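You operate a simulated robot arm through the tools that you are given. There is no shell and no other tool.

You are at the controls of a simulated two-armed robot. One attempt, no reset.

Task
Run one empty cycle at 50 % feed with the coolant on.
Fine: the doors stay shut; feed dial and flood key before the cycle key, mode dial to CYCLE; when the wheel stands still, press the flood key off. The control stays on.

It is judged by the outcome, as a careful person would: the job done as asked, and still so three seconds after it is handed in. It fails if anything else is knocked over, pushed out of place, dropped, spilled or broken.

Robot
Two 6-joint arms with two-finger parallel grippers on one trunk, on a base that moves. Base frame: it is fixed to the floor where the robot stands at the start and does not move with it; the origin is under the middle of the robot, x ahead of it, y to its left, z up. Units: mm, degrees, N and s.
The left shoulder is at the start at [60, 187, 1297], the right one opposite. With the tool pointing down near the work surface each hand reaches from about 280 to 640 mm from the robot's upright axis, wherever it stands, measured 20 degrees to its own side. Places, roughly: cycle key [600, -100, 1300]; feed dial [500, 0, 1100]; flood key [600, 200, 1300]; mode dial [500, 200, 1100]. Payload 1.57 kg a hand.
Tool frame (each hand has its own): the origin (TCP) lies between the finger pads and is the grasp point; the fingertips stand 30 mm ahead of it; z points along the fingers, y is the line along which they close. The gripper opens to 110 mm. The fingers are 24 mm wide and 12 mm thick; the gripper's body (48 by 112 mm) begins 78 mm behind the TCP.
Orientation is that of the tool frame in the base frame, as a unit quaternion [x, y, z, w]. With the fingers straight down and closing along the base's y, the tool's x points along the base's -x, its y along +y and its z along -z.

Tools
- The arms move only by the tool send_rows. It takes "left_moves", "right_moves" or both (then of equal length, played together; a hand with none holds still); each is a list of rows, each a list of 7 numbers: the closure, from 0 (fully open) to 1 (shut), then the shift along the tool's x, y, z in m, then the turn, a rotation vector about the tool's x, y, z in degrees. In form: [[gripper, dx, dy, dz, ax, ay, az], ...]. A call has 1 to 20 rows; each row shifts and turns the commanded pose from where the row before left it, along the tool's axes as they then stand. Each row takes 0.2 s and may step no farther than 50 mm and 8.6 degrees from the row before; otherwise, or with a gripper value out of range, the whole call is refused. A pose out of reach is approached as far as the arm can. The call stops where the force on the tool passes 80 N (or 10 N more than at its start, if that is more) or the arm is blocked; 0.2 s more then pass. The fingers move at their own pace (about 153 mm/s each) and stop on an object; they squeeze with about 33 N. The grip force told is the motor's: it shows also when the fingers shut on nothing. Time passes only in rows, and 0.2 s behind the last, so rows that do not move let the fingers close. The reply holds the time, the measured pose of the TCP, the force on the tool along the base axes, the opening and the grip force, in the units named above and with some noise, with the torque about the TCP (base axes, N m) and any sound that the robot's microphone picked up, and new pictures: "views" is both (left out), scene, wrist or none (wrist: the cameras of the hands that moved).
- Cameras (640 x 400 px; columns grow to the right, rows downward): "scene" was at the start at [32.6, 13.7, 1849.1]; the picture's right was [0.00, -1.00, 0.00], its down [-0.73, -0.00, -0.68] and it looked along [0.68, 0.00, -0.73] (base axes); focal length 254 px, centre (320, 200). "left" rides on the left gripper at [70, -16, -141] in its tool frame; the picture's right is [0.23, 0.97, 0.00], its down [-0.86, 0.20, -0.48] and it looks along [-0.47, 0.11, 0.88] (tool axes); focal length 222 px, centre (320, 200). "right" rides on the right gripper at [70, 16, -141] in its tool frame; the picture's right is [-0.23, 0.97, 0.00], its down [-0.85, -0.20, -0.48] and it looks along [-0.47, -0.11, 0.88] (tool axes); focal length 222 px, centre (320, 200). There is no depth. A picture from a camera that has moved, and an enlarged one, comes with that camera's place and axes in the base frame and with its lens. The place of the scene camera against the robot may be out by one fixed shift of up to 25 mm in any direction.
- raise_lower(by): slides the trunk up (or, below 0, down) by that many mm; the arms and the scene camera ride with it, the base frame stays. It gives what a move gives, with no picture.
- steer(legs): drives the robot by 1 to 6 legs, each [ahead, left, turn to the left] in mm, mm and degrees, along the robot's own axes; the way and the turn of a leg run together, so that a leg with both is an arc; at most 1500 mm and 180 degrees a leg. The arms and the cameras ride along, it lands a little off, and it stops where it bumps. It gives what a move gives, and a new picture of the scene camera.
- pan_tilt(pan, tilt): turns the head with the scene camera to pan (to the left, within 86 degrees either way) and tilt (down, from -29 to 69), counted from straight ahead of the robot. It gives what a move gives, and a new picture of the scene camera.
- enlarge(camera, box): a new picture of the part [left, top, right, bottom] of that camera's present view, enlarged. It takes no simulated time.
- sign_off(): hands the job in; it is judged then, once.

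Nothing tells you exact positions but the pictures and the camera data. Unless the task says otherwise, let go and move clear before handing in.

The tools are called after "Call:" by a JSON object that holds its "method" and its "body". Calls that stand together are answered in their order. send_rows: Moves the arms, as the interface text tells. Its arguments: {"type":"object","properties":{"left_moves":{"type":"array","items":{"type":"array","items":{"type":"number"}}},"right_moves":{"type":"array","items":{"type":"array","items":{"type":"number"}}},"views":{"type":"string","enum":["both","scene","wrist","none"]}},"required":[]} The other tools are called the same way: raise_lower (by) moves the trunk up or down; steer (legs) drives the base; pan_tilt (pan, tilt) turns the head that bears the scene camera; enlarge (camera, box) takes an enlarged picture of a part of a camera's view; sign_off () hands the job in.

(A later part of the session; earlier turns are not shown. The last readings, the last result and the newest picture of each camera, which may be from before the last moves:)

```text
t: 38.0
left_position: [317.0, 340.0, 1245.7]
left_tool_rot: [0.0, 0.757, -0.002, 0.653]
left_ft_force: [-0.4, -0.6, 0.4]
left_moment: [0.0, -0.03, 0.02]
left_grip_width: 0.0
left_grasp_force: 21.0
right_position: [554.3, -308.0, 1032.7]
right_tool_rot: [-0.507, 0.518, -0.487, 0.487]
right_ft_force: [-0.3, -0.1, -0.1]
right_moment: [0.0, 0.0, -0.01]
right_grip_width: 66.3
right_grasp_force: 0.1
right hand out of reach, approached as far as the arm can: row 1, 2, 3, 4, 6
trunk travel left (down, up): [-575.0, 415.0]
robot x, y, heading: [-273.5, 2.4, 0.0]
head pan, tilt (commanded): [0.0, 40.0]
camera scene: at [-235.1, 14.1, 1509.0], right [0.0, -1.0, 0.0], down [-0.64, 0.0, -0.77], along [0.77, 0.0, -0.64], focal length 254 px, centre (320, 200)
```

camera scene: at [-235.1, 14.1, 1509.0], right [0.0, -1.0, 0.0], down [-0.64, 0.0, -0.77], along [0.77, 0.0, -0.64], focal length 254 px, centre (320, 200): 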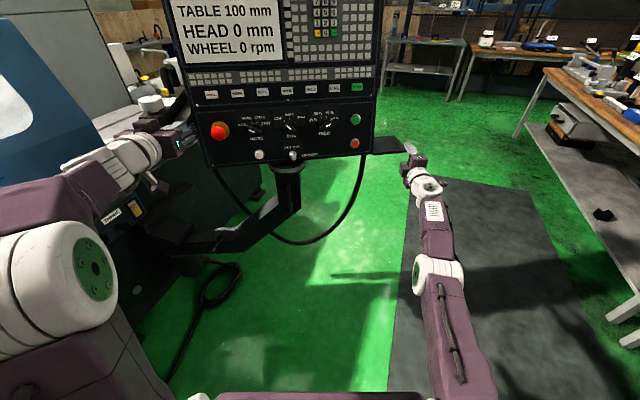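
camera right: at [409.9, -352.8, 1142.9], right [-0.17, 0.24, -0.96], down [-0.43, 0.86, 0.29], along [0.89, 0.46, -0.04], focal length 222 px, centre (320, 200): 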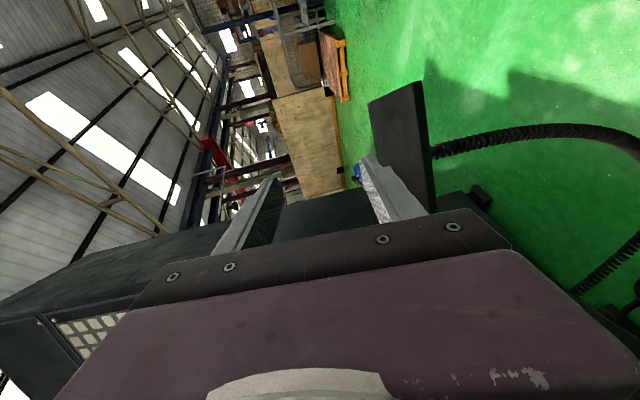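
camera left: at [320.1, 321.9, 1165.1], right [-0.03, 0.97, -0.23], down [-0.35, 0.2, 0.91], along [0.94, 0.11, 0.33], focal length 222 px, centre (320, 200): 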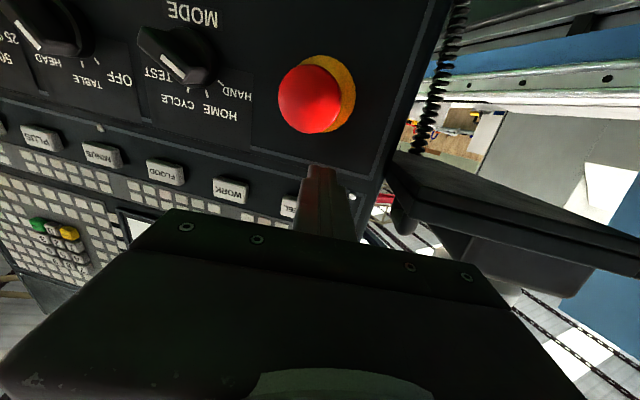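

Call:
{"method": "enlarge", "body": {"camera": "right", "box": [0, 0, 640, 400]}}

Call:
{"method": "enlarge", "body": {"camera": "right", "box": [200, 40, 480, 240]}}

Call:
{"method": "enlarge", "body": {"camera": "scene", "box": [340, 90, 480, 220]}}

Call:
{"method": "enlarge", "body": {"camera": "left", "box": [0, 0, 640, 400]}}

```text
1.00 times, centred on (320, 200) of right (not enlarged: the box is as wide or as high as the picture)
camera zoom: at [412.7, -376.6, 1022.5], right [-0.05, 0.24, -0.97], down [-0.46, 0.86, 0.23], along [0.89, 0.46, 0.07], focal length 222 px, centre (320, 200)
```

zoom: 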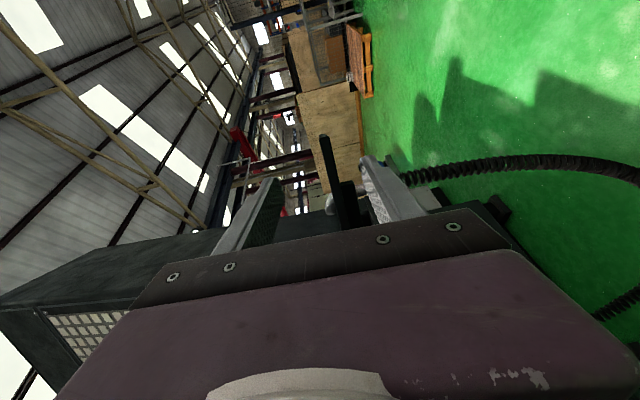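

```text
2.00 times, centred on (340, 140) of right
camera zoom: at [412.7, -376.6, 1022.5], right [-0.05, 0.24, -0.97], down [-0.46, 0.86, 0.23], along [0.89, 0.46, 0.07], focal length 444 px, centre (280, 320)
```

zoom: 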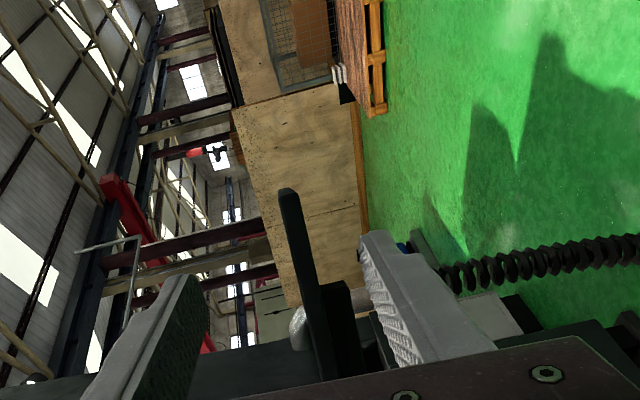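

```text
3.08 times, centred on (410, 155) of scene
camera zoom: at [-235.1, 14.1, 1509.0], right [0.0, -1.0, 0.0], down [-0.64, 0.0, -0.77], along [0.77, 0.0, -0.64], focal length 780 px, centre (43, 338)
```

zoom: 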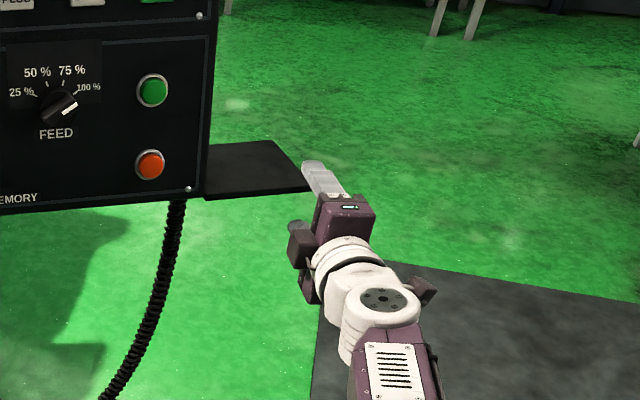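

```text
1.00 times, centred on (320, 200) of left (not enlarged: the box is as wide or as high as the picture)
camera zoom: at [167.4, 323.8, 1197.3], right [-0.03, 0.97, -0.23], down [-0.35, 0.2, 0.92], along [0.94, 0.11, 0.33], focal length 222 px, centre (320, 200)
```

zoom: 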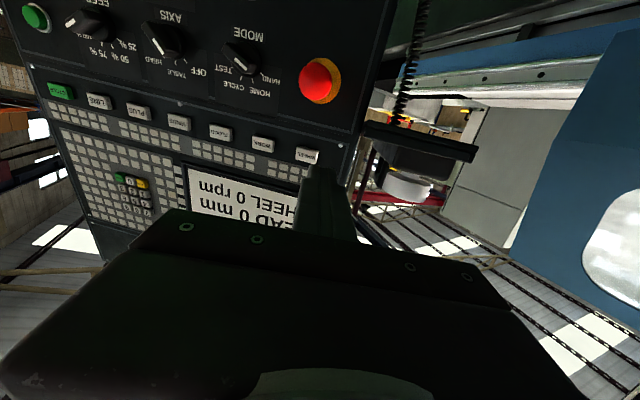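

The shelf lies edge-on between the right hand's fingers (shelf z≈1019, thickness about 10 mm). I'll open that gripper a bit more and drive forward 65 mm, so the fingers straddle the shelf's front edge.

Call:
{"method": "send_rows", "body": {"right_moves": [[0.2, 0, 0, 0, 0, 0, 0], [0.2, 0, 0.006, 0, 0, 0, 0], [0.2, 0, 0, 0, 0, 0, 0]], "views": "none"}}

Call:
{"method": "steer", "body": {"legs": [[65, 0, 0]]}}

Call:
{"method": "enlarge", "body": {"camera": "right", "box": [200, 40, 480, 240]}}

Call:
{"method": "enlarge", "body": {"camera": "scene", "box": [340, 90, 480, 220]}}

```text
t: 38.8
left_position: [317.7, 340.7, 1245.1]
left_tool_rot: [0.0, 0.757, -0.003, 0.653]
left_ft_force: [0.5, -0.1, 0.5]
left_moment: [-0.01, -0.01, -0.01]
left_grip_width: 0.0
left_grasp_force: 20.9
right_position: [556.2, -308.7, 1031.4]
right_tool_rot: [-0.508, 0.517, -0.486, 0.488]
right_ft_force: [0.0, -0.6, -0.3]
right_moment: [0.02, 0.0, 0.01]
right_grip_width: 88.3
right_grasp_force: 0.0
right hand out of reach, approached as far as the arm can: row 2
trunk travel left (down, up): [-575.0, 415.0]
robot x, y, heading: [-270.2, -2.3, -0.0]
head pan, tilt (commanded): [0.0, 40.0]
```

```text
t: 39.8
left_position: [384.9, 341.7, 1245.6]
left_tool_rot: [0.0, 0.758, -0.002, 0.652]
left_ft_force: [0.2, -0.4, 0.3]
left_moment: [0.04, 0.0, -0.01]
left_grip_width: 0.2
left_grasp_force: 20.9
right_position: [623.4, -306.6, 1033.1]
right_tool_rot: [-0.509, 0.516, -0.485, 0.489]
right_ft_force: [-0.1, 0.3, -0.6]
right_moment: [0.0, 0.0, 0.0]
right_grip_width: 88.2
right_grasp_force: 0.0
trunk travel left (down, up): [-575.0, 415.0]
robot x, y, heading: [-207.3, 3.3, 0.1]
head pan, tilt (commanded): [0.0, 40.0]
camera scene: at [-167.4, 14.7, 1508.9], right [0.01, -1.0, 0.0], down [-0.64, 0.0, -0.77], along [0.77, 0.0, -0.64], focal length 254 px, centre (320, 200)
```

scene: 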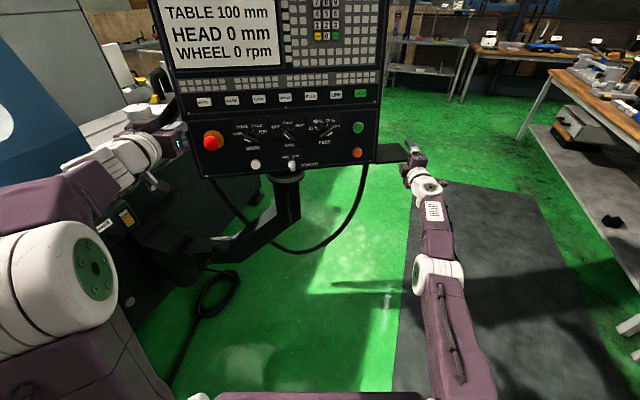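

```text
2.00 times, centred on (340, 140) of right
camera zoom: at [480.4, -375.1, 1022.0], right [-0.05, 0.24, -0.97], down [-0.46, 0.86, 0.23], along [0.89, 0.46, 0.07], focal length 444 px, centre (280, 320)
```

zoom: 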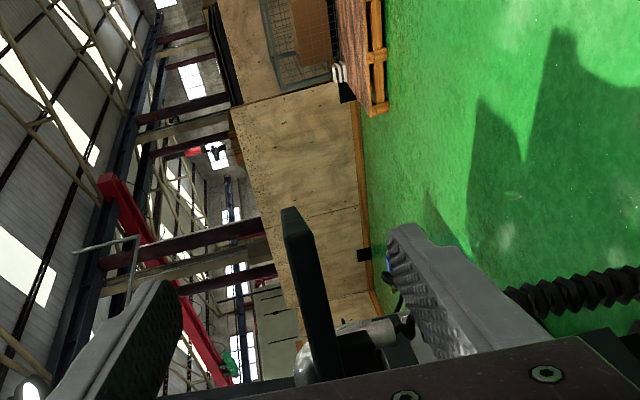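

```text
3.08 times, centred on (410, 155) of scene
camera zoom: at [-167.4, 14.7, 1508.9], right [0.01, -1.0, 0.0], down [-0.64, 0.0, -0.77], along [0.77, 0.0, -0.64], focal length 780 px, centre (43, 338)
```

zoom: 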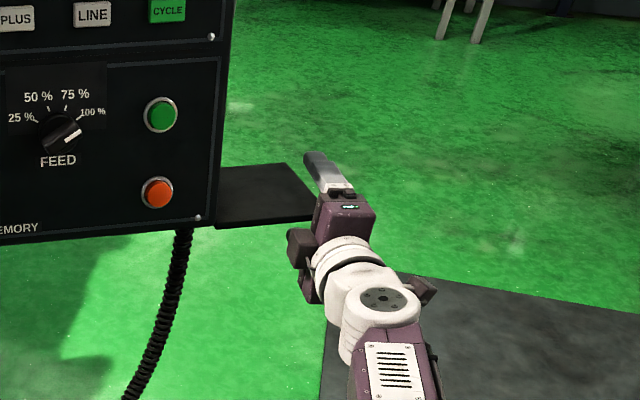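

The fingers now straddle the shelf's front edge, about 45 mm in. I'll centre the right hand on the shelf by lowering it 14 mm, then close gently.

Call:
{"method": "send_rows", "body": {"right_moves": [[0.2, -0.008, 0.007, 0, 0, 0, 0], [0.2, -0.006, 0.007, 0, 0, 0, 0], [0.4, 0, 0, 0, 0, 0, 0]], "views": "wrist"}}

Call:
{"method": "enlarge", "body": {"camera": "right", "box": [200, 40, 480, 240]}}

```text
t: 40.6
left_position: [382.8, 341.0, 1246.9]
left_tool_rot: [-0.001, 0.757, -0.001, 0.654]
left_ft_force: [-0.8, -0.3, 0.0]
left_moment: [-0.01, -0.02, -0.01]
left_grip_width: 0.0
left_grasp_force: 21.8
right_position: [625.4, -293.2, 1021.5]
right_tool_rot: [-0.511, 0.52, -0.482, 0.485]
right_ft_force: [0.9, 0.4, 0.3]
right_moment: [0.05, 0.03, 0.0]
right_grip_width: 66.0
right_grasp_force: 0.0
right hand out of reach, approached as far as the arm can: row 2
trunk travel left (down, up): [-575.0, 415.0]
robot x, y, heading: [-208.9, 3.8, 0.3]
head pan, tilt (commanded): [0.0, 40.0]
camera right: at [481.8, -360.9, 1013.2], right [-0.06, 0.24, -0.97], down [-0.46, 0.86, 0.24], along [0.89, 0.46, 0.06], focal length 222 px, centre (320, 200)
```

right: 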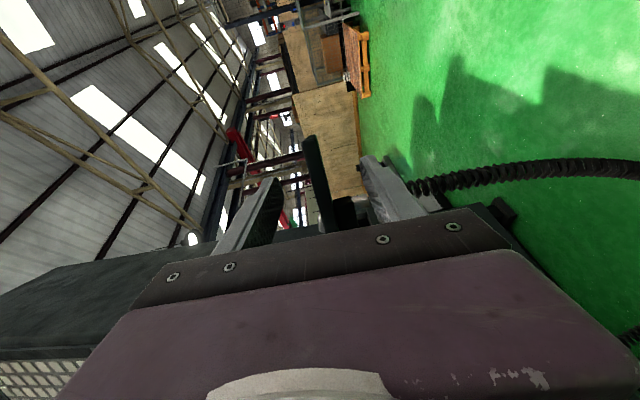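

```text
2.00 times, centred on (340, 140) of right
camera zoom: at [481.8, -360.9, 1013.2], right [-0.06, 0.24, -0.97], down [-0.46, 0.86, 0.24], along [0.89, 0.46, 0.06], focal length 444 px, centre (280, 320)
```

zoom: 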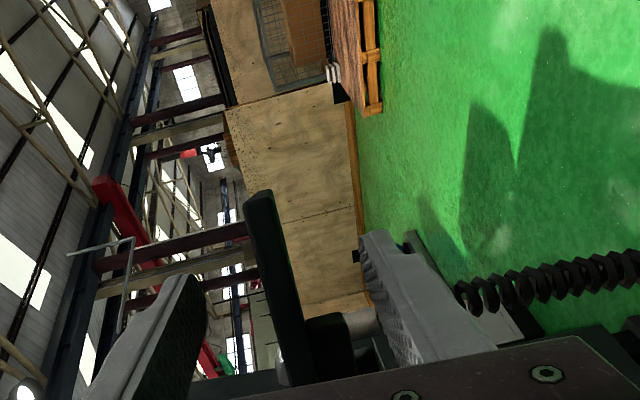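

The shelf edge is centred between the right fingers. Now I'll close on it, then bring the left hand to the strip in front of the panel.

Call:
{"method": "send_rows", "body": {"right_moves": [[0.8, 0, 0, 0, 0, 0, 0], [1.0, 0, 0, 0, 0, 0, 0], [1.0, 0, 0, 0, 0, 0, 0], [1.0, 0, 0, 0, 0, 0, 0]], "left_moves": [[1, 0.004, 0, 0.015, 0, 0, 0], [1, 0.004, 0, 0.015, 0, 0, 0], [1, 0.004, 0, 0.015, 0, 0, 0], [1, 0.004, 0, 0.015, 0, 0, 0]], "views": "both"}}

```text
t: 41.6
left_position: [441.9, 340.7, 1221.6]
left_tool_rot: [-0.001, 0.757, -0.001, 0.653]
left_ft_force: [0.4, 0.4, 0.0]
left_moment: [-0.02, -0.02, -0.04]
left_grip_width: 0.1
left_grasp_force: 21.7
right_position: [625.4, -292.8, 1019.9]
right_tool_rot: [-0.511, 0.52, -0.483, 0.485]
right_ft_force: [-4.0, 0.9, -7.3]
right_moment: [-0.77, -1.26, 0.17]
right_grip_width: 12.9
right_grasp_force: 30.0
trunk travel left (down, up): [-575.0, 415.0]
robot x, y, heading: [-210.4, 0.5, -0.1]
head pan, tilt (commanded): [0.0, 40.0]
camera scene: at [-168.2, 14.4, 1508.9], right [0.01, -1.0, 0.0], down [-0.64, 0.0, -0.77], along [0.77, 0.0, -0.64], focal length 254 px, centre (320, 200)
camera right: at [482.5, -361.0, 1012.3], right [-0.06, 0.24, -0.97], down [-0.46, 0.86, 0.24], along [0.89, 0.46, 0.06], focal length 222 px, centre (320, 200)
camera left: at [292.1, 324.5, 1172.3], right [-0.03, 0.97, -0.23], down [-0.35, 0.2, 0.92], along [0.94, 0.11, 0.33], focal length 222 px, centre (320, 200)
```

scene: 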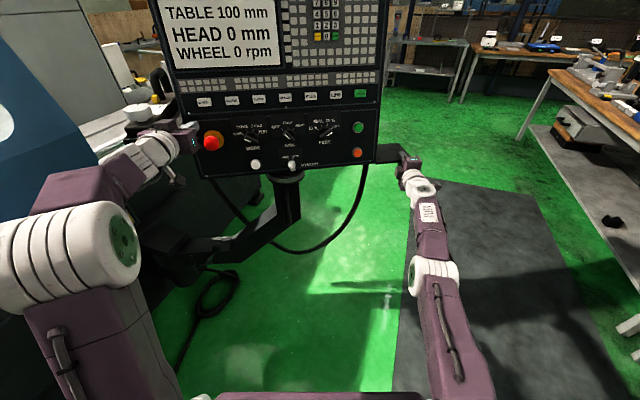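
right: 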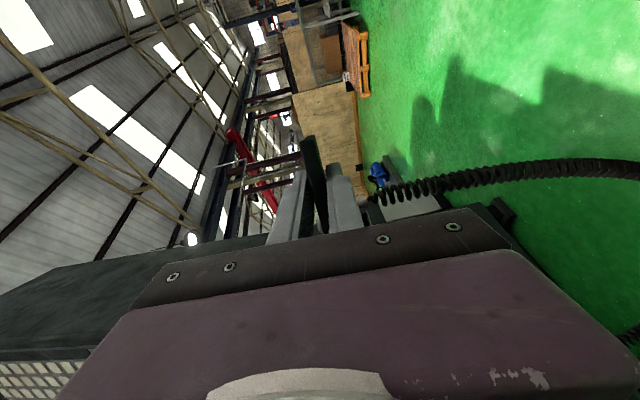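
left: 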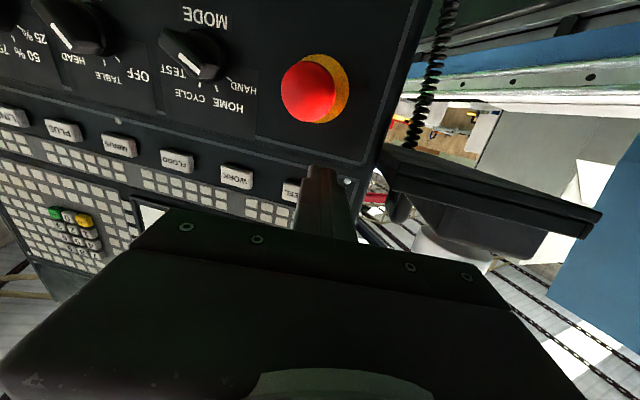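

The right hand holds the shelf edge firmly (width 12.9 mm). Next the left fingers go up to the panel strip.

Call:
{"method": "send_rows", "body": {"left_moves": [[1, 0.001, 0, 0.01, 0, 0, 0], [1, 0.001, 0, 0.01, 0, 0, 0], [1, 0.0, 0, 0.01, 0, 0, 0], [1, -0.0005, 0, 0.01, 0, 0, 0], [1, -0.0005, 0, 0.005, 0, 0, 0], [1, -0.0005, 0, 0.005, 0, 0, 0]], "views": "wrist"}}

```text
t: 43.0
left_position: [489.9, 341.8, 1213.1]
left_tool_rot: [0.0, 0.758, -0.002, 0.653]
left_ft_force: [-0.2, 1.0, 0.1]
left_moment: [0.03, 0.02, -0.04]
left_grip_width: 0.0
left_grasp_force: 20.2
right_position: [626.8, -293.7, 1020.5]
right_tool_rot: [-0.511, 0.52, -0.483, 0.484]
right_ft_force: [-4.5, 1.9, -10.6]
right_moment: [-0.75, -1.23, 0.46]
right_grip_width: 12.9
right_grasp_force: 29.8
trunk travel left (down, up): [-575.0, 415.0]
robot x, y, heading: [-205.6, 1.3, 0.3]
head pan, tilt (commanded): [0.0, 40.0]
camera left: at [340.4, 324.9, 1165.0], right [-0.03, 0.97, -0.23], down [-0.35, 0.2, 0.92], along [0.94, 0.11, 0.33], focal length 222 px, centre (320, 200)
```

left: 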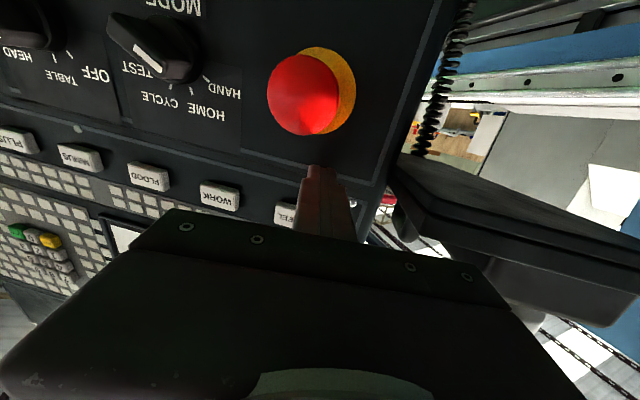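

No contact yet (left fingertip near x≈520). Now the combined correction: the left creeps forward as the right draws the shelf back, first half.

Call:
{"method": "send_rows", "body": {"left_moves": [[1, -0.0002, 0, 0.0015, 0, 0, 0], [1, -0.0002, 0, 0.0015, 0, 0, 0], [1, -0.0002, 0, 0.0015, 0, 0, 0], [1, -0.0002, 0, 0.0015, 0, 0, 0], [1, -0.0002, 0, 0.0015, 0, 0, 0], [1, -0.0002, 0, 0.0015, 0, 0, 0], [1, -0.0002, 0, 0.0015, 0, 0, 0], [1, -0.0002, 0, 0.0015, 0, 0, 0], [1, -0.0002, 0, 0.0015, 0, 0, 0], [1, -0.0002, 0, 0.0015, 0, 0, 0]], "right_moves": [[1, -0.0003, 0.0002, -0.00295, 0, 0.37, 0], [1, -0.0003, 0.0002, -0.00295, 0, 0.37, 0], [1, -0.0003, 0.0002, -0.00295, 0, 0.37, 0], [1, -0.0003, 0.0002, -0.00295, 0, 0.37, 0], [1, -0.0003, 0.0002, -0.00295, 0, 0.37, 0], [1, -0.0003, 0.0002, -0.00295, 0, 0.37, 0], [1, -0.0003, 0.0002, -0.00295, 0, 0.37, 0], [1, -0.0003, 0.0002, -0.00295, 0, 0.37, 0], [1, -0.0003, 0.0002, -0.00295, 0, 0.37, 0], [1, -0.0003, 0.0002, -0.00295, 0, 0.37, 0]], "views": "both"}}

Call:
{"method": "enlarge", "body": {"camera": "scene", "box": [140, 60, 440, 220]}}

```text
t: 45.2
left_position: [505.2, 344.0, 1213.1]
left_tool_rot: [-0.002, 0.757, -0.002, 0.653]
left_ft_force: [-19.9, 3.9, -1.9]
left_moment: [0.01, 0.4, 0.28]
left_grip_width: 0.0
left_grasp_force: 21.1
right_position: [627.5, -293.2, 1020.5]
right_tool_rot: [-0.494, 0.534, -0.5, 0.47]
right_ft_force: [0.5, 5.3, -26.8]
right_moment: [-0.75, -1.07, 0.84]
right_grip_width: 12.7
right_grasp_force: 29.5
right hand out of reach, approached as far as the arm can: row 1, 2, 3, 5, 7, 9, 10
trunk travel left (down, up): [-575.0, 415.0]
robot x, y, heading: [-205.3, 1.3, 0.1]
head pan, tilt (commanded): [0.0, 40.0]
camera scene: at [-167.8, 15.3, 1508.9], right [0.01, -1.0, 0.0], down [-0.64, 0.0, -0.77], along [0.77, 0.0, -0.64], focal length 254 px, centre (320, 200)
camera right: at [481.2, -352.0, 1011.6], right [-0.04, 0.24, -0.97], down [-0.41, 0.88, 0.23], along [0.91, 0.4, 0.06], focal length 222 px, centre (320, 200)
camera left: at [355.7, 325.7, 1164.0], right [-0.03, 0.97, -0.23], down [-0.35, 0.2, 0.92], along [0.94, 0.11, 0.33], focal length 222 px, centre (320, 200)
```

scene: 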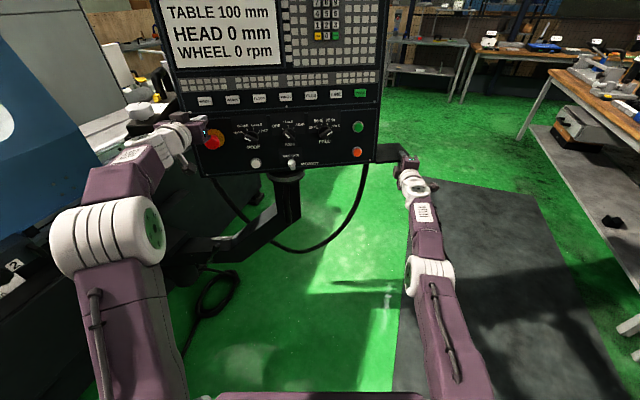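
right: 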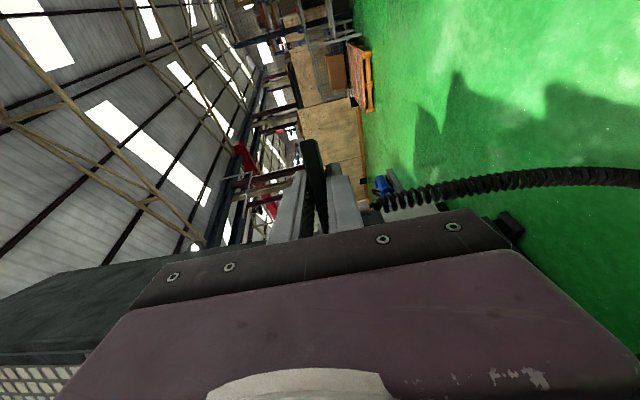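
left: 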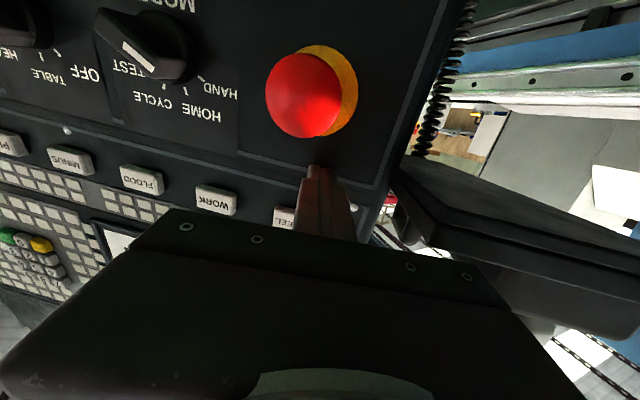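

```text
2.13 times, centred on (290, 140) of scene
camera zoom: at [-167.8, 15.3, 1508.9], right [0.01, -1.0, 0.0], down [-0.64, 0.0, -0.77], along [0.77, 0.0, -0.64], focal length 541 px, centre (384, 328)
```

zoom: 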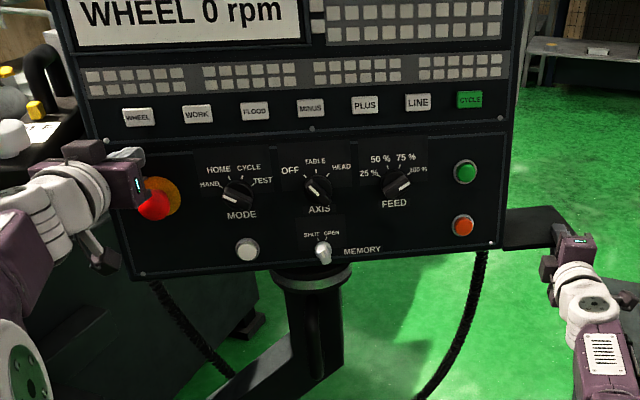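

The right arm can't retract further (wrist limit), so I'll use it as an anchor: the left pushes the pendant round about the right grip, and afterwards I'll draw the whole thing back by driving. Continuing the left push.

Call:
{"method": "send_rows", "body": {"left_moves": [[1, -0.0003, 0, 0.002, 0, 0, 0], [1, -0.0003, 0, 0.002, 0, 0, 0], [1, -0.0003, 0, 0.002, 0, 0, 0], [1, -0.0003, 0, 0.002, 0, 0, 0], [1, -0.0003, 0, 0.002, 0, 0, 0], [1, -0.0003, 0, 0.002, 0, 0, 0], [1, -0.0003, 0, 0.002, 0, 0, 0], [1, -0.0003, 0, 0.002, 0, 0, 0]], "right_moves": [[1, 0, 0.001, 0, 0, 0, 0], [1, 0, 0.001, 0, 0, 0, 0], [1, 0, 0, 0, 0, 0.3, 0], [1, 0, 0, 0, 0, 0.3, 0], [1, 0, 0, 0, 0, 0.3, 0], [1, 0, 0, 0, 0, 0.3, 0], [1, 0, 0, 0, 0, 0.3, 0], [1, 0, 0, 0, 0, 0.3, 0]], "views": "wrist"}}

Call:
{"method": "enlarge", "body": {"camera": "scene", "box": [140, 60, 440, 220]}}

```text
t: 47.0
left_position: [519.1, 344.8, 1212.5]
left_tool_rot: [-0.003, 0.757, -0.001, 0.654]
left_ft_force: [-22.3, 14.0, 1.1]
left_moment: [0.22, 0.29, 0.6]
left_grip_width: 0.0
left_grasp_force: 21.5
right_position: [626.8, -291.3, 1020.1]
right_tool_rot: [-0.486, 0.54, -0.509, 0.462]
right_ft_force: [2.5, 4.2, -25.2]
right_moment: [-0.74, -1.02, 0.66]
right_grip_width: 12.3
right_grasp_force: 29.7
trunk travel left (down, up): [-575.0, 415.0]
robot x, y, heading: [-207.9, 4.7, 0.3]
head pan, tilt (commanded): [0.0, 40.0]
camera right: at [478.7, -346.1, 1011.5], right [-0.03, 0.23, -0.97], down [-0.38, 0.9, 0.23], along [0.93, 0.37, 0.06], focal length 222 px, centre (320, 200)
camera left: at [369.9, 327.8, 1164.2], right [-0.03, 0.97, -0.23], down [-0.35, 0.2, 0.91], along [0.94, 0.11, 0.33], focal length 222 px, centre (320, 200)
```

right: 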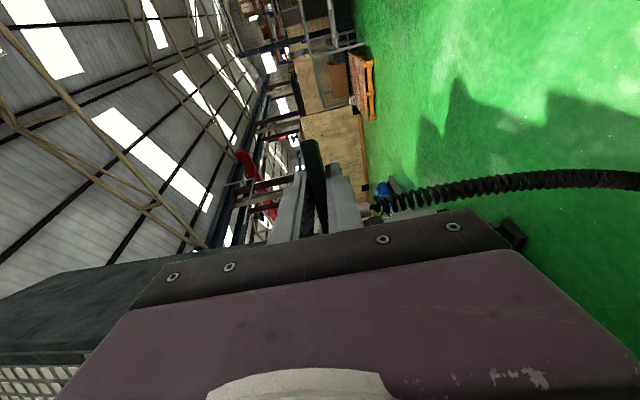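
left: 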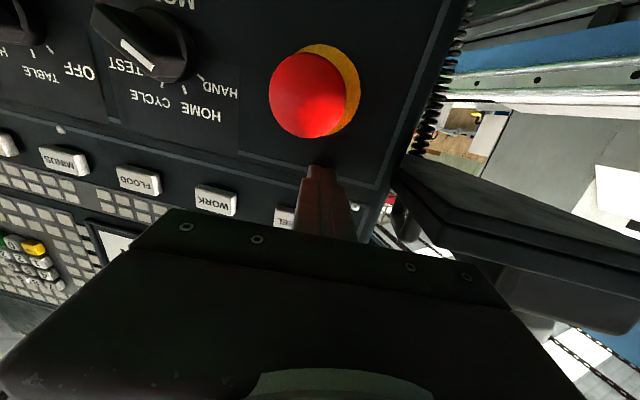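

```text
2.13 times, centred on (290, 140) of scene
camera zoom: at [-169.5, 17.9, 1509.0], right [0.01, -1.0, 0.0], down [-0.64, -0.01, -0.77], along [0.77, 0.0, -0.64], focal length 541 px, centre (384, 328)
```

zoom: 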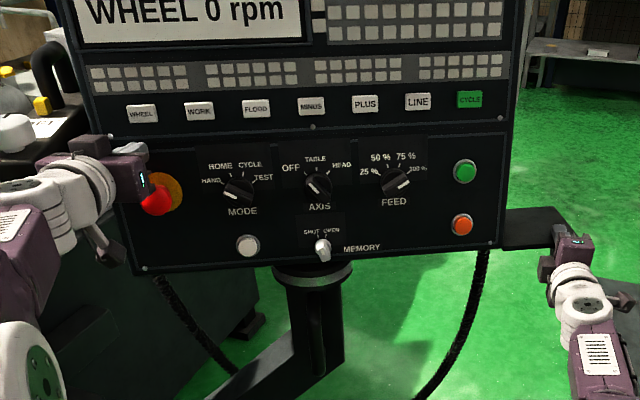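

The pendant is turning properly: its yaw is down to about 8°. By my estimate the swivel is now back and only the boom is about 60 mm too far forward at the shelf. I'll release the left and drive back 55 mm, with the right still holding the shelf.

Call:
{"method": "send_rows", "body": {"left_moves": [[1, 0.001, 0, -0.008, 0, 0, 0], [1, 0.001, 0, -0.008, 0, 0, 0], [1, 0.001, 0, -0.008, 0, 0, 0]], "views": "none"}}

Call:
{"method": "steer", "body": {"legs": [[-55, 0, 0]]}}

Call:
{"method": "enlarge", "body": {"camera": "scene", "box": [140, 60, 440, 220]}}

Call:
{"method": "enlarge", "body": {"camera": "left", "box": [0, 0, 640, 400]}}

```text
t: 47.8
left_position: [499.5, 344.2, 1210.8]
left_tool_rot: [-0.001, 0.758, -0.003, 0.652]
left_ft_force: [-0.9, 0.0, -0.1]
left_moment: [0.01, 0.01, -0.03]
left_grip_width: 0.0
left_grasp_force: 21.4
right_position: [629.7, -291.8, 1021.1]
right_tool_rot: [-0.486, 0.539, -0.509, 0.463]
right_ft_force: [5.2, 12.9, -12.8]
right_moment: [-0.65, -1.17, 0.73]
right_grip_width: 12.2
right_grasp_force: 29.5
trunk travel left (down, up): [-575.0, 415.0]
robot x, y, heading: [-207.3, 2.4, 0.3]
head pan, tilt (commanded): [0.0, 40.0]
```

```text
t: 48.8
left_position: [446.9, 341.0, 1211.1]
left_tool_rot: [0.0, 0.759, -0.003, 0.652]
left_ft_force: [-0.4, 0.3, -0.4]
left_moment: [0.02, -0.02, 0.01]
left_grip_width: 0.2
left_grasp_force: 22.1
right_position: [576.3, -294.5, 1020.2]
right_tool_rot: [-0.485, 0.54, -0.51, 0.461]
right_ft_force: [7.6, 10.7, -9.3]
right_moment: [-0.72, -1.1, -0.77]
right_grip_width: 12.1
right_grasp_force: 29.0
trunk travel left (down, up): [-575.0, 415.0]
robot x, y, heading: [-260.8, -0.2, 0.3]
head pan, tilt (commanded): [0.0, 40.0]
camera scene: at [-218.5, 16.4, 1509.0], right [0.0, -1.0, 0.0], down [-0.65, 0.0, -0.76], along [0.76, 0.0, -0.65], focal length 254 px, centre (320, 200)
```

scene: 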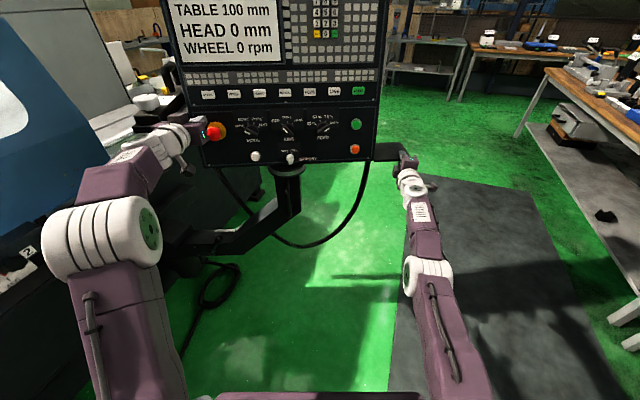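

```text
2.13 times, centred on (290, 140) of scene
camera zoom: at [-218.5, 16.4, 1509.0], right [0.0, -1.0, 0.0], down [-0.65, 0.0, -0.76], along [0.76, 0.0, -0.65], focal length 541 px, centre (384, 328)
```

zoom: 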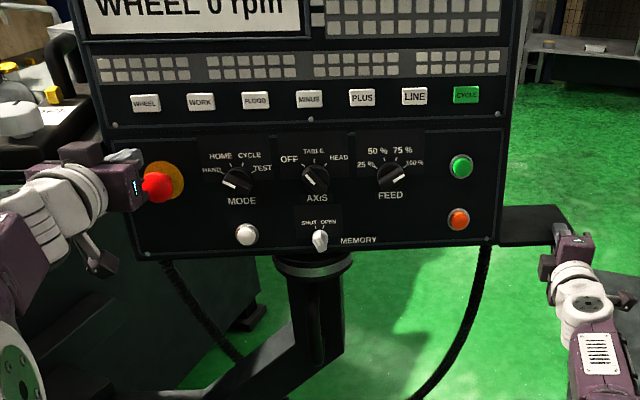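

```text
1.00 times, centred on (320, 200) of left (not enlarged: the box is as wide or as high as the picture)
camera zoom: at [296.5, 325.4, 1163.4], right [-0.03, 0.97, -0.23], down [-0.35, 0.2, 0.92], along [0.94, 0.11, 0.33], focal length 222 px, centre (320, 200)
```

zoom: 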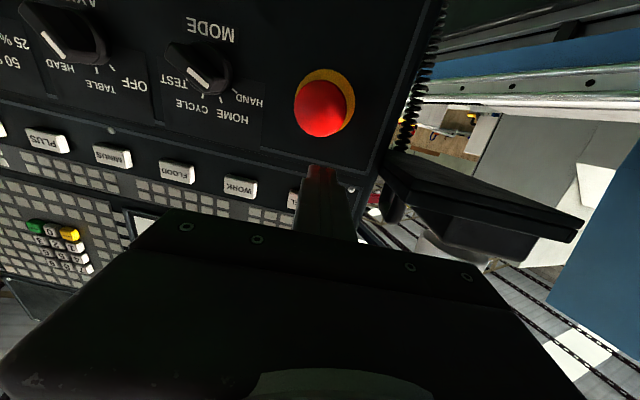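

The yaw is now about 5.2° (3.6° originally) and FLOOD is at x≈558 (566 originally), so only the left side is still about 12 mm too near. With the right still anchoring, I'll press the left strip the last bit forward.

Call:
{"method": "send_rows", "body": {"left_moves": [[1, -0.001, 0, 0.012, 0, 0, 0], [1, -0.001, 0, 0.012, 0, 0, 0], [1, -0.001, 0, 0.012, 0, 0, 0], [1, -0.001, 0, 0.008, 0, 0, 0], [1, -0.0004, 0, 0.004, 0, 0, 0], [1, -0.0004, 0, 0.004, 0, 0, 0]], "views": "wrist"}}

```text
t: 50.1
left_position: [497.5, 341.2, 1209.6]
left_tool_rot: [0.0, 0.757, -0.002, 0.654]
left_ft_force: [0.4, -0.2, 0.4]
left_moment: [-0.03, -0.01, -0.02]
left_grip_width: 0.0
left_grasp_force: 22.2
right_position: [573.5, -295.5, 1021.0]
right_tool_rot: [-0.485, 0.541, -0.509, 0.462]
right_ft_force: [-6.4, 7.9, -14.2]
right_moment: [-0.76, -0.97, 0.81]
right_grip_width: 11.9
right_grasp_force: 29.5
trunk travel left (down, up): [-575.0, 415.0]
robot x, y, heading: [-260.7, 0.2, -0.1]
head pan, tilt (commanded): [0.0, 40.0]
camera left: at [346.5, 324.4, 1162.2], right [-0.03, 0.97, -0.23], down [-0.35, 0.2, 0.92], along [0.94, 0.11, 0.33], focal length 222 px, centre (320, 200)
```

left: 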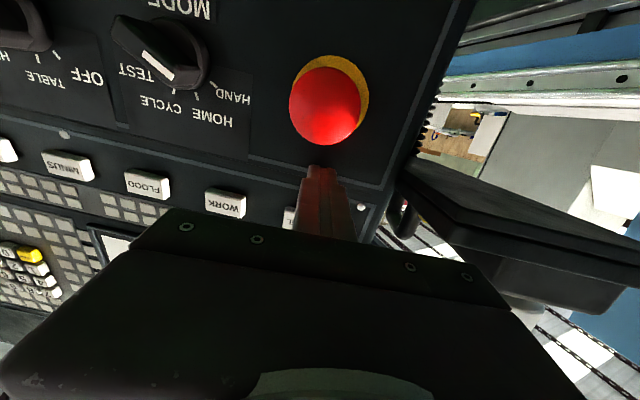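

Still free at fingertip x≈527. I'll continue in 2 mm steps toward x≈550.

Call:
{"method": "send_rows", "body": {"left_moves": [[1, -0.0003, 0, 0.002, 0, 0, 0], [1, -0.0003, 0, 0.002, 0, 0, 0], [1, -0.0003, 0, 0.002, 0, 0, 0], [1, -0.0003, 0, 0.002, 0, 0, 0], [1, -0.0003, 0, 0.002, 0, 0, 0], [1, -0.0003, 0, 0.002, 0, 0, 0], [1, -0.0003, 0, 0.002, 0, 0, 0], [1, -0.0003, 0, 0.002, 0, 0, 0], [1, -0.0003, 0, 0.002, 0, 0, 0], [1, -0.0003, 0, 0.002, 0, 0, 0]], "views": "both"}}

Call:
{"method": "enlarge", "body": {"camera": "scene", "box": [140, 60, 440, 220]}}

```text
t: 52.4
left_position: [516.0, 342.9, 1209.2]
left_tool_rot: [-0.001, 0.757, -0.003, 0.653]
left_ft_force: [-23.7, 4.6, -5.7]
left_moment: [0.0, 0.52, 0.35]
left_grip_width: 0.0
left_grasp_force: 21.5
right_position: [574.3, -294.8, 1020.6]
right_tool_rot: [-0.486, 0.539, -0.51, 0.461]
right_ft_force: [4.1, 10.6, -24.6]
right_moment: [-0.73, -0.94, -0.79]
right_grip_width: 12.1
right_grasp_force: 29.2
trunk travel left (down, up): [-575.0, 415.0]
robot x, y, heading: [-257.9, 2.1, 0.5]
head pan, tilt (commanded): [0.0, 40.0]
camera scene: at [-221.8, 17.0, 1508.9], right [0.01, -1.0, 0.0], down [-0.64, 0.0, -0.77], along [0.77, 0.0, -0.64], focal length 254 px, centre (320, 200)
camera left: at [366.4, 326.2, 1161.9], right [-0.03, 0.97, -0.23], down [-0.35, 0.2, 0.91], along [0.94, 0.11, 0.33], focal length 222 px, centre (320, 200)
```

scene: 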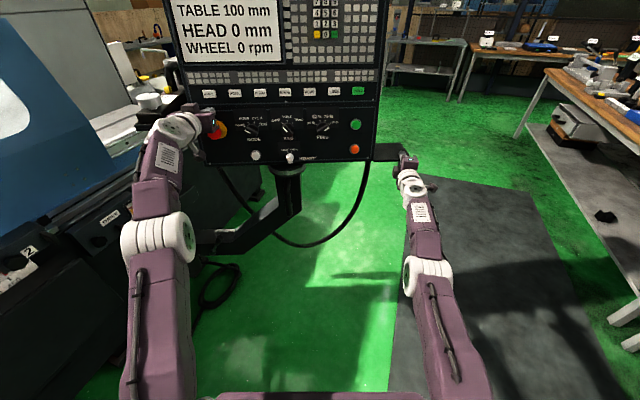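
left: 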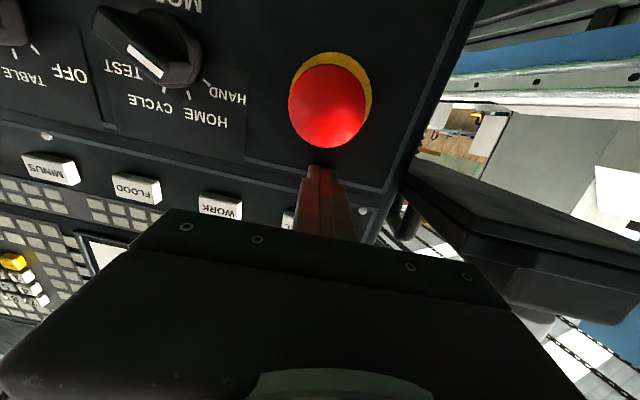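

```text
2.13 times, centred on (290, 140) of scene
camera zoom: at [-221.8, 17.0, 1508.9], right [0.01, -1.0, 0.0], down [-0.64, 0.0, -0.77], along [0.77, 0.0, -0.64], focal length 541 px, centre (384, 328)
```

zoom: 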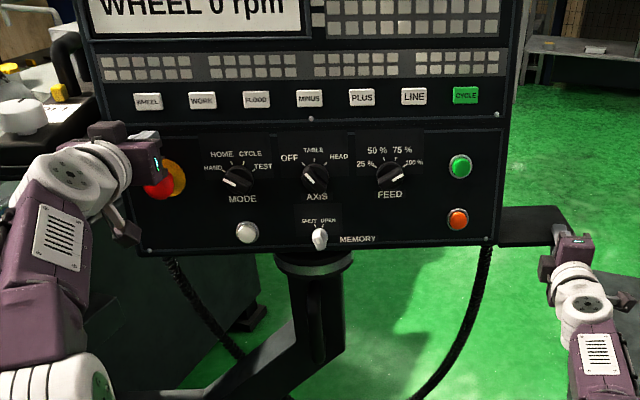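

The yaw is now about 3.7° and FLOOD is at (562, 185), so the pendant is back to its starting pose within a few millimetres. I'll back off the left hand, then open the right gripper, and check that the pendant stays.

Call:
{"method": "send_rows", "body": {"left_moves": [[1, 0.0004, 0, -0.003, 0, 0, 0], [1, 0.0004, 0, -0.003, 0, 0, 0], [1, 0.001, 0, -0.01, 0, 0, 0], [1, 0.001, 0, -0.01, 0, 0, 0], [1, 0.001, 0, -0.01, 0, 0, 0], [1, 0, 0, 0, 0, 0, 0]], "right_moves": [[1, 0, 0, 0, 0, 0, 0], [1, 0, 0, 0, 0, 0, 0], [1, 0, 0, 0, 0, 0, 0], [0.8, 0, 0, 0, 0, 0, 0], [0.4, 0, 0, 0, 0, 0, 0], [0.3, 0, 0, 0, 0, 0, 0]], "views": "both"}}

Call:
{"method": "enlarge", "body": {"camera": "scene", "box": [140, 60, 440, 220]}}

Call:
{"method": "enlarge", "body": {"camera": "right", "box": [200, 40, 480, 240]}}

```text
t: 53.8
left_position: [480.7, 340.5, 1211.4]
left_tool_rot: [0.0, 0.757, -0.002, 0.654]
left_ft_force: [0.0, -0.6, 0.0]
left_moment: [0.01, 0.01, -0.01]
left_grip_width: 0.0
left_grasp_force: 21.7
right_position: [574.2, -296.6, 1023.3]
right_tool_rot: [-0.484, 0.54, -0.511, 0.461]
right_ft_force: [-0.3, -0.3, 0.3]
right_moment: [-0.03, -0.01, 0.01]
right_grip_width: 77.3
right_grasp_force: 0.1
trunk travel left (down, up): [-575.0, 415.0]
robot x, y, heading: [-257.8, -1.7, 0.3]
head pan, tilt (commanded): [0.0, 40.0]
camera scene: at [-222.5, 13.9, 1509.0], right [0.0, -1.0, 0.0], down [-0.64, 0.0, -0.77], along [0.77, 0.0, -0.64], focal length 254 px, centre (320, 200)
camera right: at [424.6, -350.8, 1013.0], right [-0.02, 0.24, -0.97], down [-0.38, 0.9, 0.23], along [0.93, 0.37, 0.07], focal length 222 px, centre (320, 200)
camera left: at [329.5, 323.4, 1164.0], right [-0.03, 0.97, -0.23], down [-0.35, 0.2, 0.92], along [0.94, 0.11, 0.33], focal length 222 px, centre (320, 200)
```

scene: 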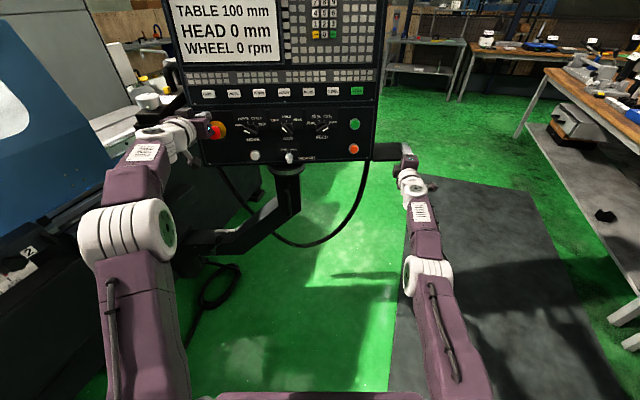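
right: 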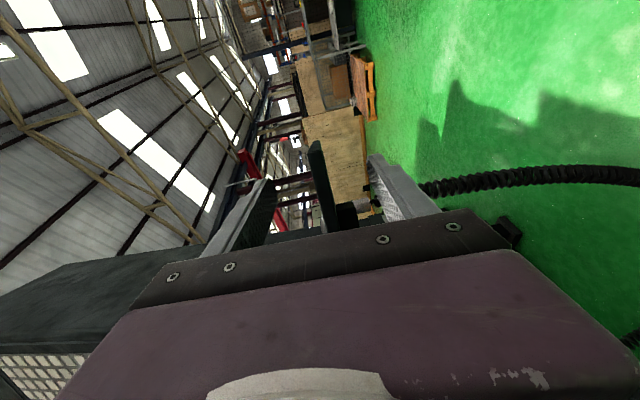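
left: 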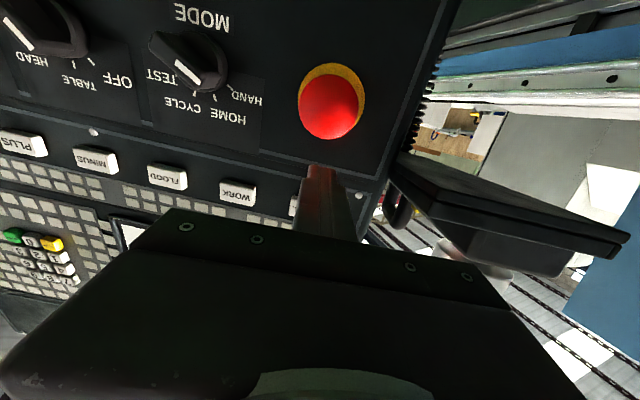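

```text
2.13 times, centred on (290, 140) of scene
camera zoom: at [-222.5, 13.9, 1509.0], right [0.0, -1.0, 0.0], down [-0.64, 0.0, -0.77], along [0.77, 0.0, -0.64], focal length 541 px, centre (384, 328)
```

zoom: 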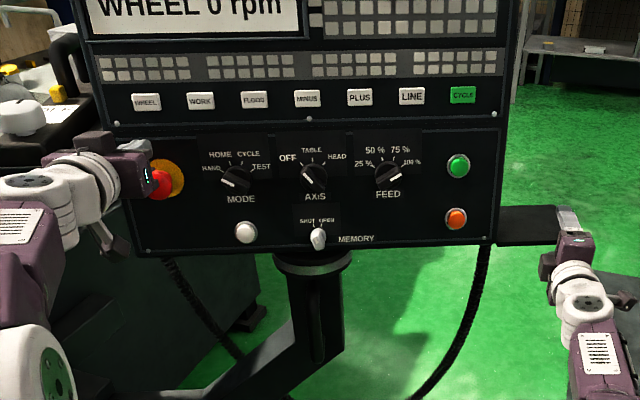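

```text
2.00 times, centred on (340, 140) of right
camera zoom: at [424.6, -350.8, 1013.0], right [-0.02, 0.24, -0.97], down [-0.38, 0.9, 0.23], along [0.93, 0.37, 0.07], focal length 444 px, centre (280, 320)
```

zoom: 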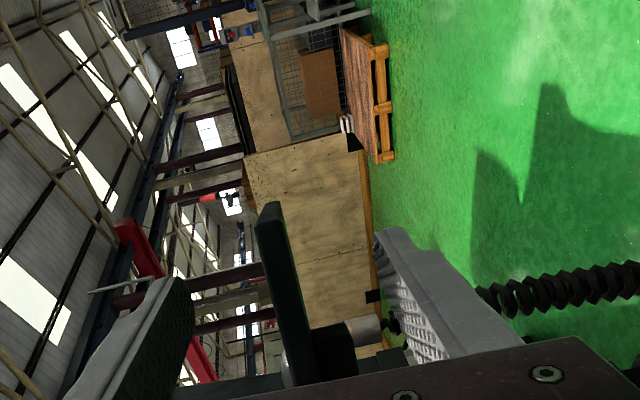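

The pendant holds its place (yaw about 3.5–4°, FLOOD ≈ (561, 188)). I'll withdraw the open right gripper straight off the shelf by driving back 80 mm.

Call:
{"method": "steer", "body": {"legs": [[-80, 0, 0]]}}

Call:
{"method": "enlarge", "body": {"camera": "right", "box": [0, 0, 640, 400]}}

```text
t: 54.8
left_position: [398.8, 341.1, 1212.9]
left_tool_rot: [-0.001, 0.757, -0.002, 0.653]
left_ft_force: [0.3, 0.6, 0.5]
left_moment: [0.02, 0.01, -0.03]
left_grip_width: 0.0
left_grasp_force: 21.3
right_position: [492.1, -296.0, 1023.6]
right_tool_rot: [-0.484, 0.54, -0.51, 0.463]
right_ft_force: [-0.1, -0.4, 0.0]
right_moment: [0.02, 0.02, -0.03]
right_grip_width: 76.9
right_grasp_force: 0.1
trunk travel left (down, up): [-575.0, 415.0]
robot x, y, heading: [-338.7, 0.5, 0.1]
head pan, tilt (commanded): [0.0, 40.0]
camera scene: at [-303.1, 13.9, 1508.9], right [0.0, -1.0, 0.0], down [-0.64, 0.0, -0.77], along [0.77, 0.0, -0.64], focal length 254 px, centre (320, 200)
```

scene: 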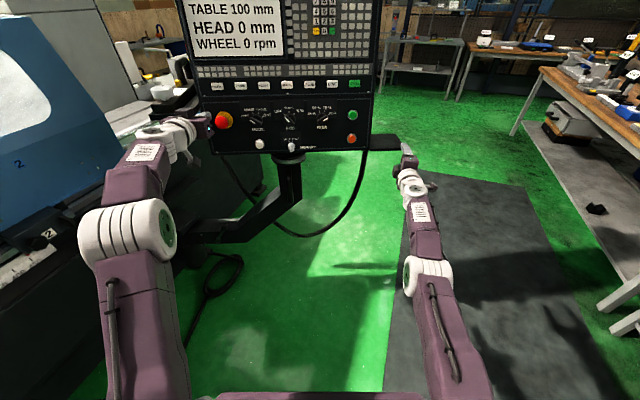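

```text
1.00 times, centred on (320, 200) of right (not enlarged: the box is as wide or as high as the picture)
camera zoom: at [344.8, -350.2, 1013.1], right [-0.02, 0.24, -0.97], down [-0.38, 0.9, 0.23], along [0.93, 0.37, 0.07], focal length 222 px, centre (320, 200)
```

zoom: 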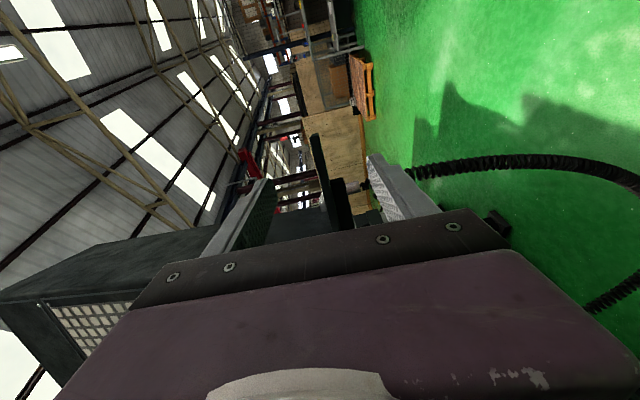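

The right hand is clear of the shelf. I'll raise the trunk by 100 mm for the dials and keys, then roll the right hand back to its normal attitude.

Call:
{"method": "raise_lower", "body": {"by": 100}}

Call:
{"method": "send_rows", "body": {"right_moves": [[0.3, 0, -0.01, 0, 0, -3.0, 0], [0.3, 0, -0.01, 0, 0, -3.1, 0], [0.3, 0, 0, 0, 0, 0, 8.5], [0.3, 0, 0, 0, 0, 0, 8.5], [0.3, 0, 0, 0, 0, 0, 8.5], [0.3, 0, 0, 0, 0, 0, 8.5], [0.3, 0, 0, 0, 0, 0, 8.5], [0.3, 0, 0, 0, 0, 0, 8.5], [0.3, 0, 0, 0, 0, 0, 8.5], [0.3, 0, 0, 0, 0, 0, 8.5], [0.3, 0, 0, 0, 0, 0, 8.5], [0.3, 0, 0, 0, 0, 0, 8.5], [0.3, 0, 0, 0, 0, 0, 5.0]], "views": "both"}}

```text
t: 56.1
left_position: [400.7, 340.2, 1311.1]
left_tool_rot: [0.0, 0.757, -0.002, 0.653]
left_ft_force: [0.6, 0.5, -0.4]
left_moment: [0.01, 0.0, -0.01]
left_grip_width: 0.0
left_grasp_force: 20.8
right_position: [493.8, -295.2, 1121.9]
right_tool_rot: [-0.484, 0.54, -0.51, 0.462]
right_ft_force: [-0.6, 0.2, -0.2]
right_moment: [-0.01, -0.03, 0.0]
right_grip_width: 77.0
right_grasp_force: 0.1
trunk travel left (down, up): [-675.0, 315.0]
robot x, y, heading: [-338.4, -1.8, 0.2]
head pan, tilt (commanded): [0.0, 40.0]
```

```text
t: 58.9
left_position: [399.0, 339.9, 1312.5]
left_tool_rot: [0.0, 0.757, -0.002, 0.654]
left_ft_force: [0.1, -0.2, 1.0]
left_moment: [0.01, -0.01, 0.01]
left_grip_width: 0.0
left_grasp_force: 21.0
right_position: [491.4, -295.8, 1142.6]
right_tool_rot: [0.005, 0.725, 0.004, 0.689]
right_ft_force: [0.2, 0.8, 0.0]
right_moment: [-0.02, 0.01, -0.01]
right_grip_width: 76.8
right_grasp_force: 0.2
right hand out of reach, approached as far as the arm can: row 2
trunk travel left (down, up): [-675.0, 315.0]
robot x, y, heading: [-341.1, -0.3, 0.4]
head pan, tilt (commanded): [0.0, 40.0]
camera scene: at [-301.9, 13.9, 1608.9], right [0.0, -1.0, 0.0], down [-0.64, 0.0, -0.77], along [0.77, 0.0, -0.64], focal length 254 px, centre (320, 200)
camera right: at [347.0, -278.1, 1080.0], right [0.01, 0.97, 0.24], down [-0.43, -0.21, 0.88], along [0.9, -0.11, 0.42], focal length 222 px, centre (320, 200)
```

scene: 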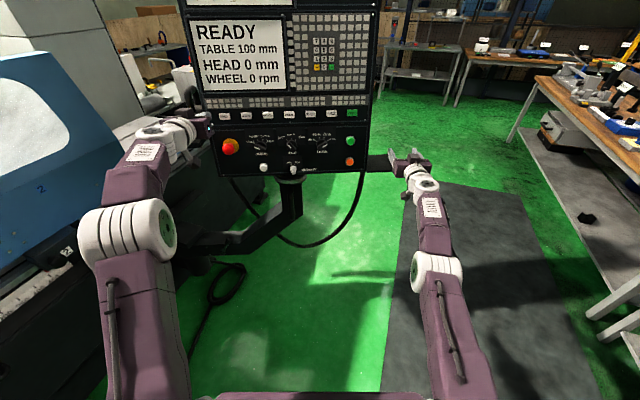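
right: 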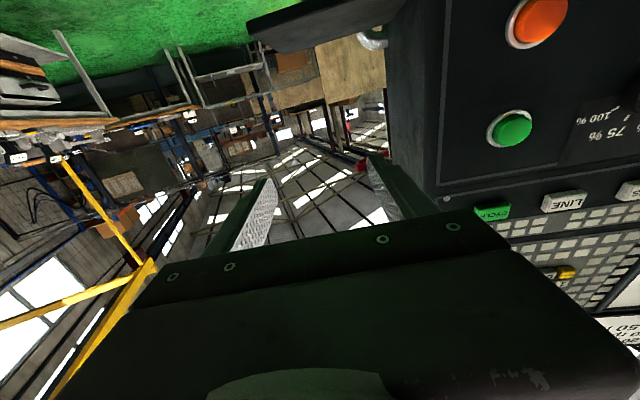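

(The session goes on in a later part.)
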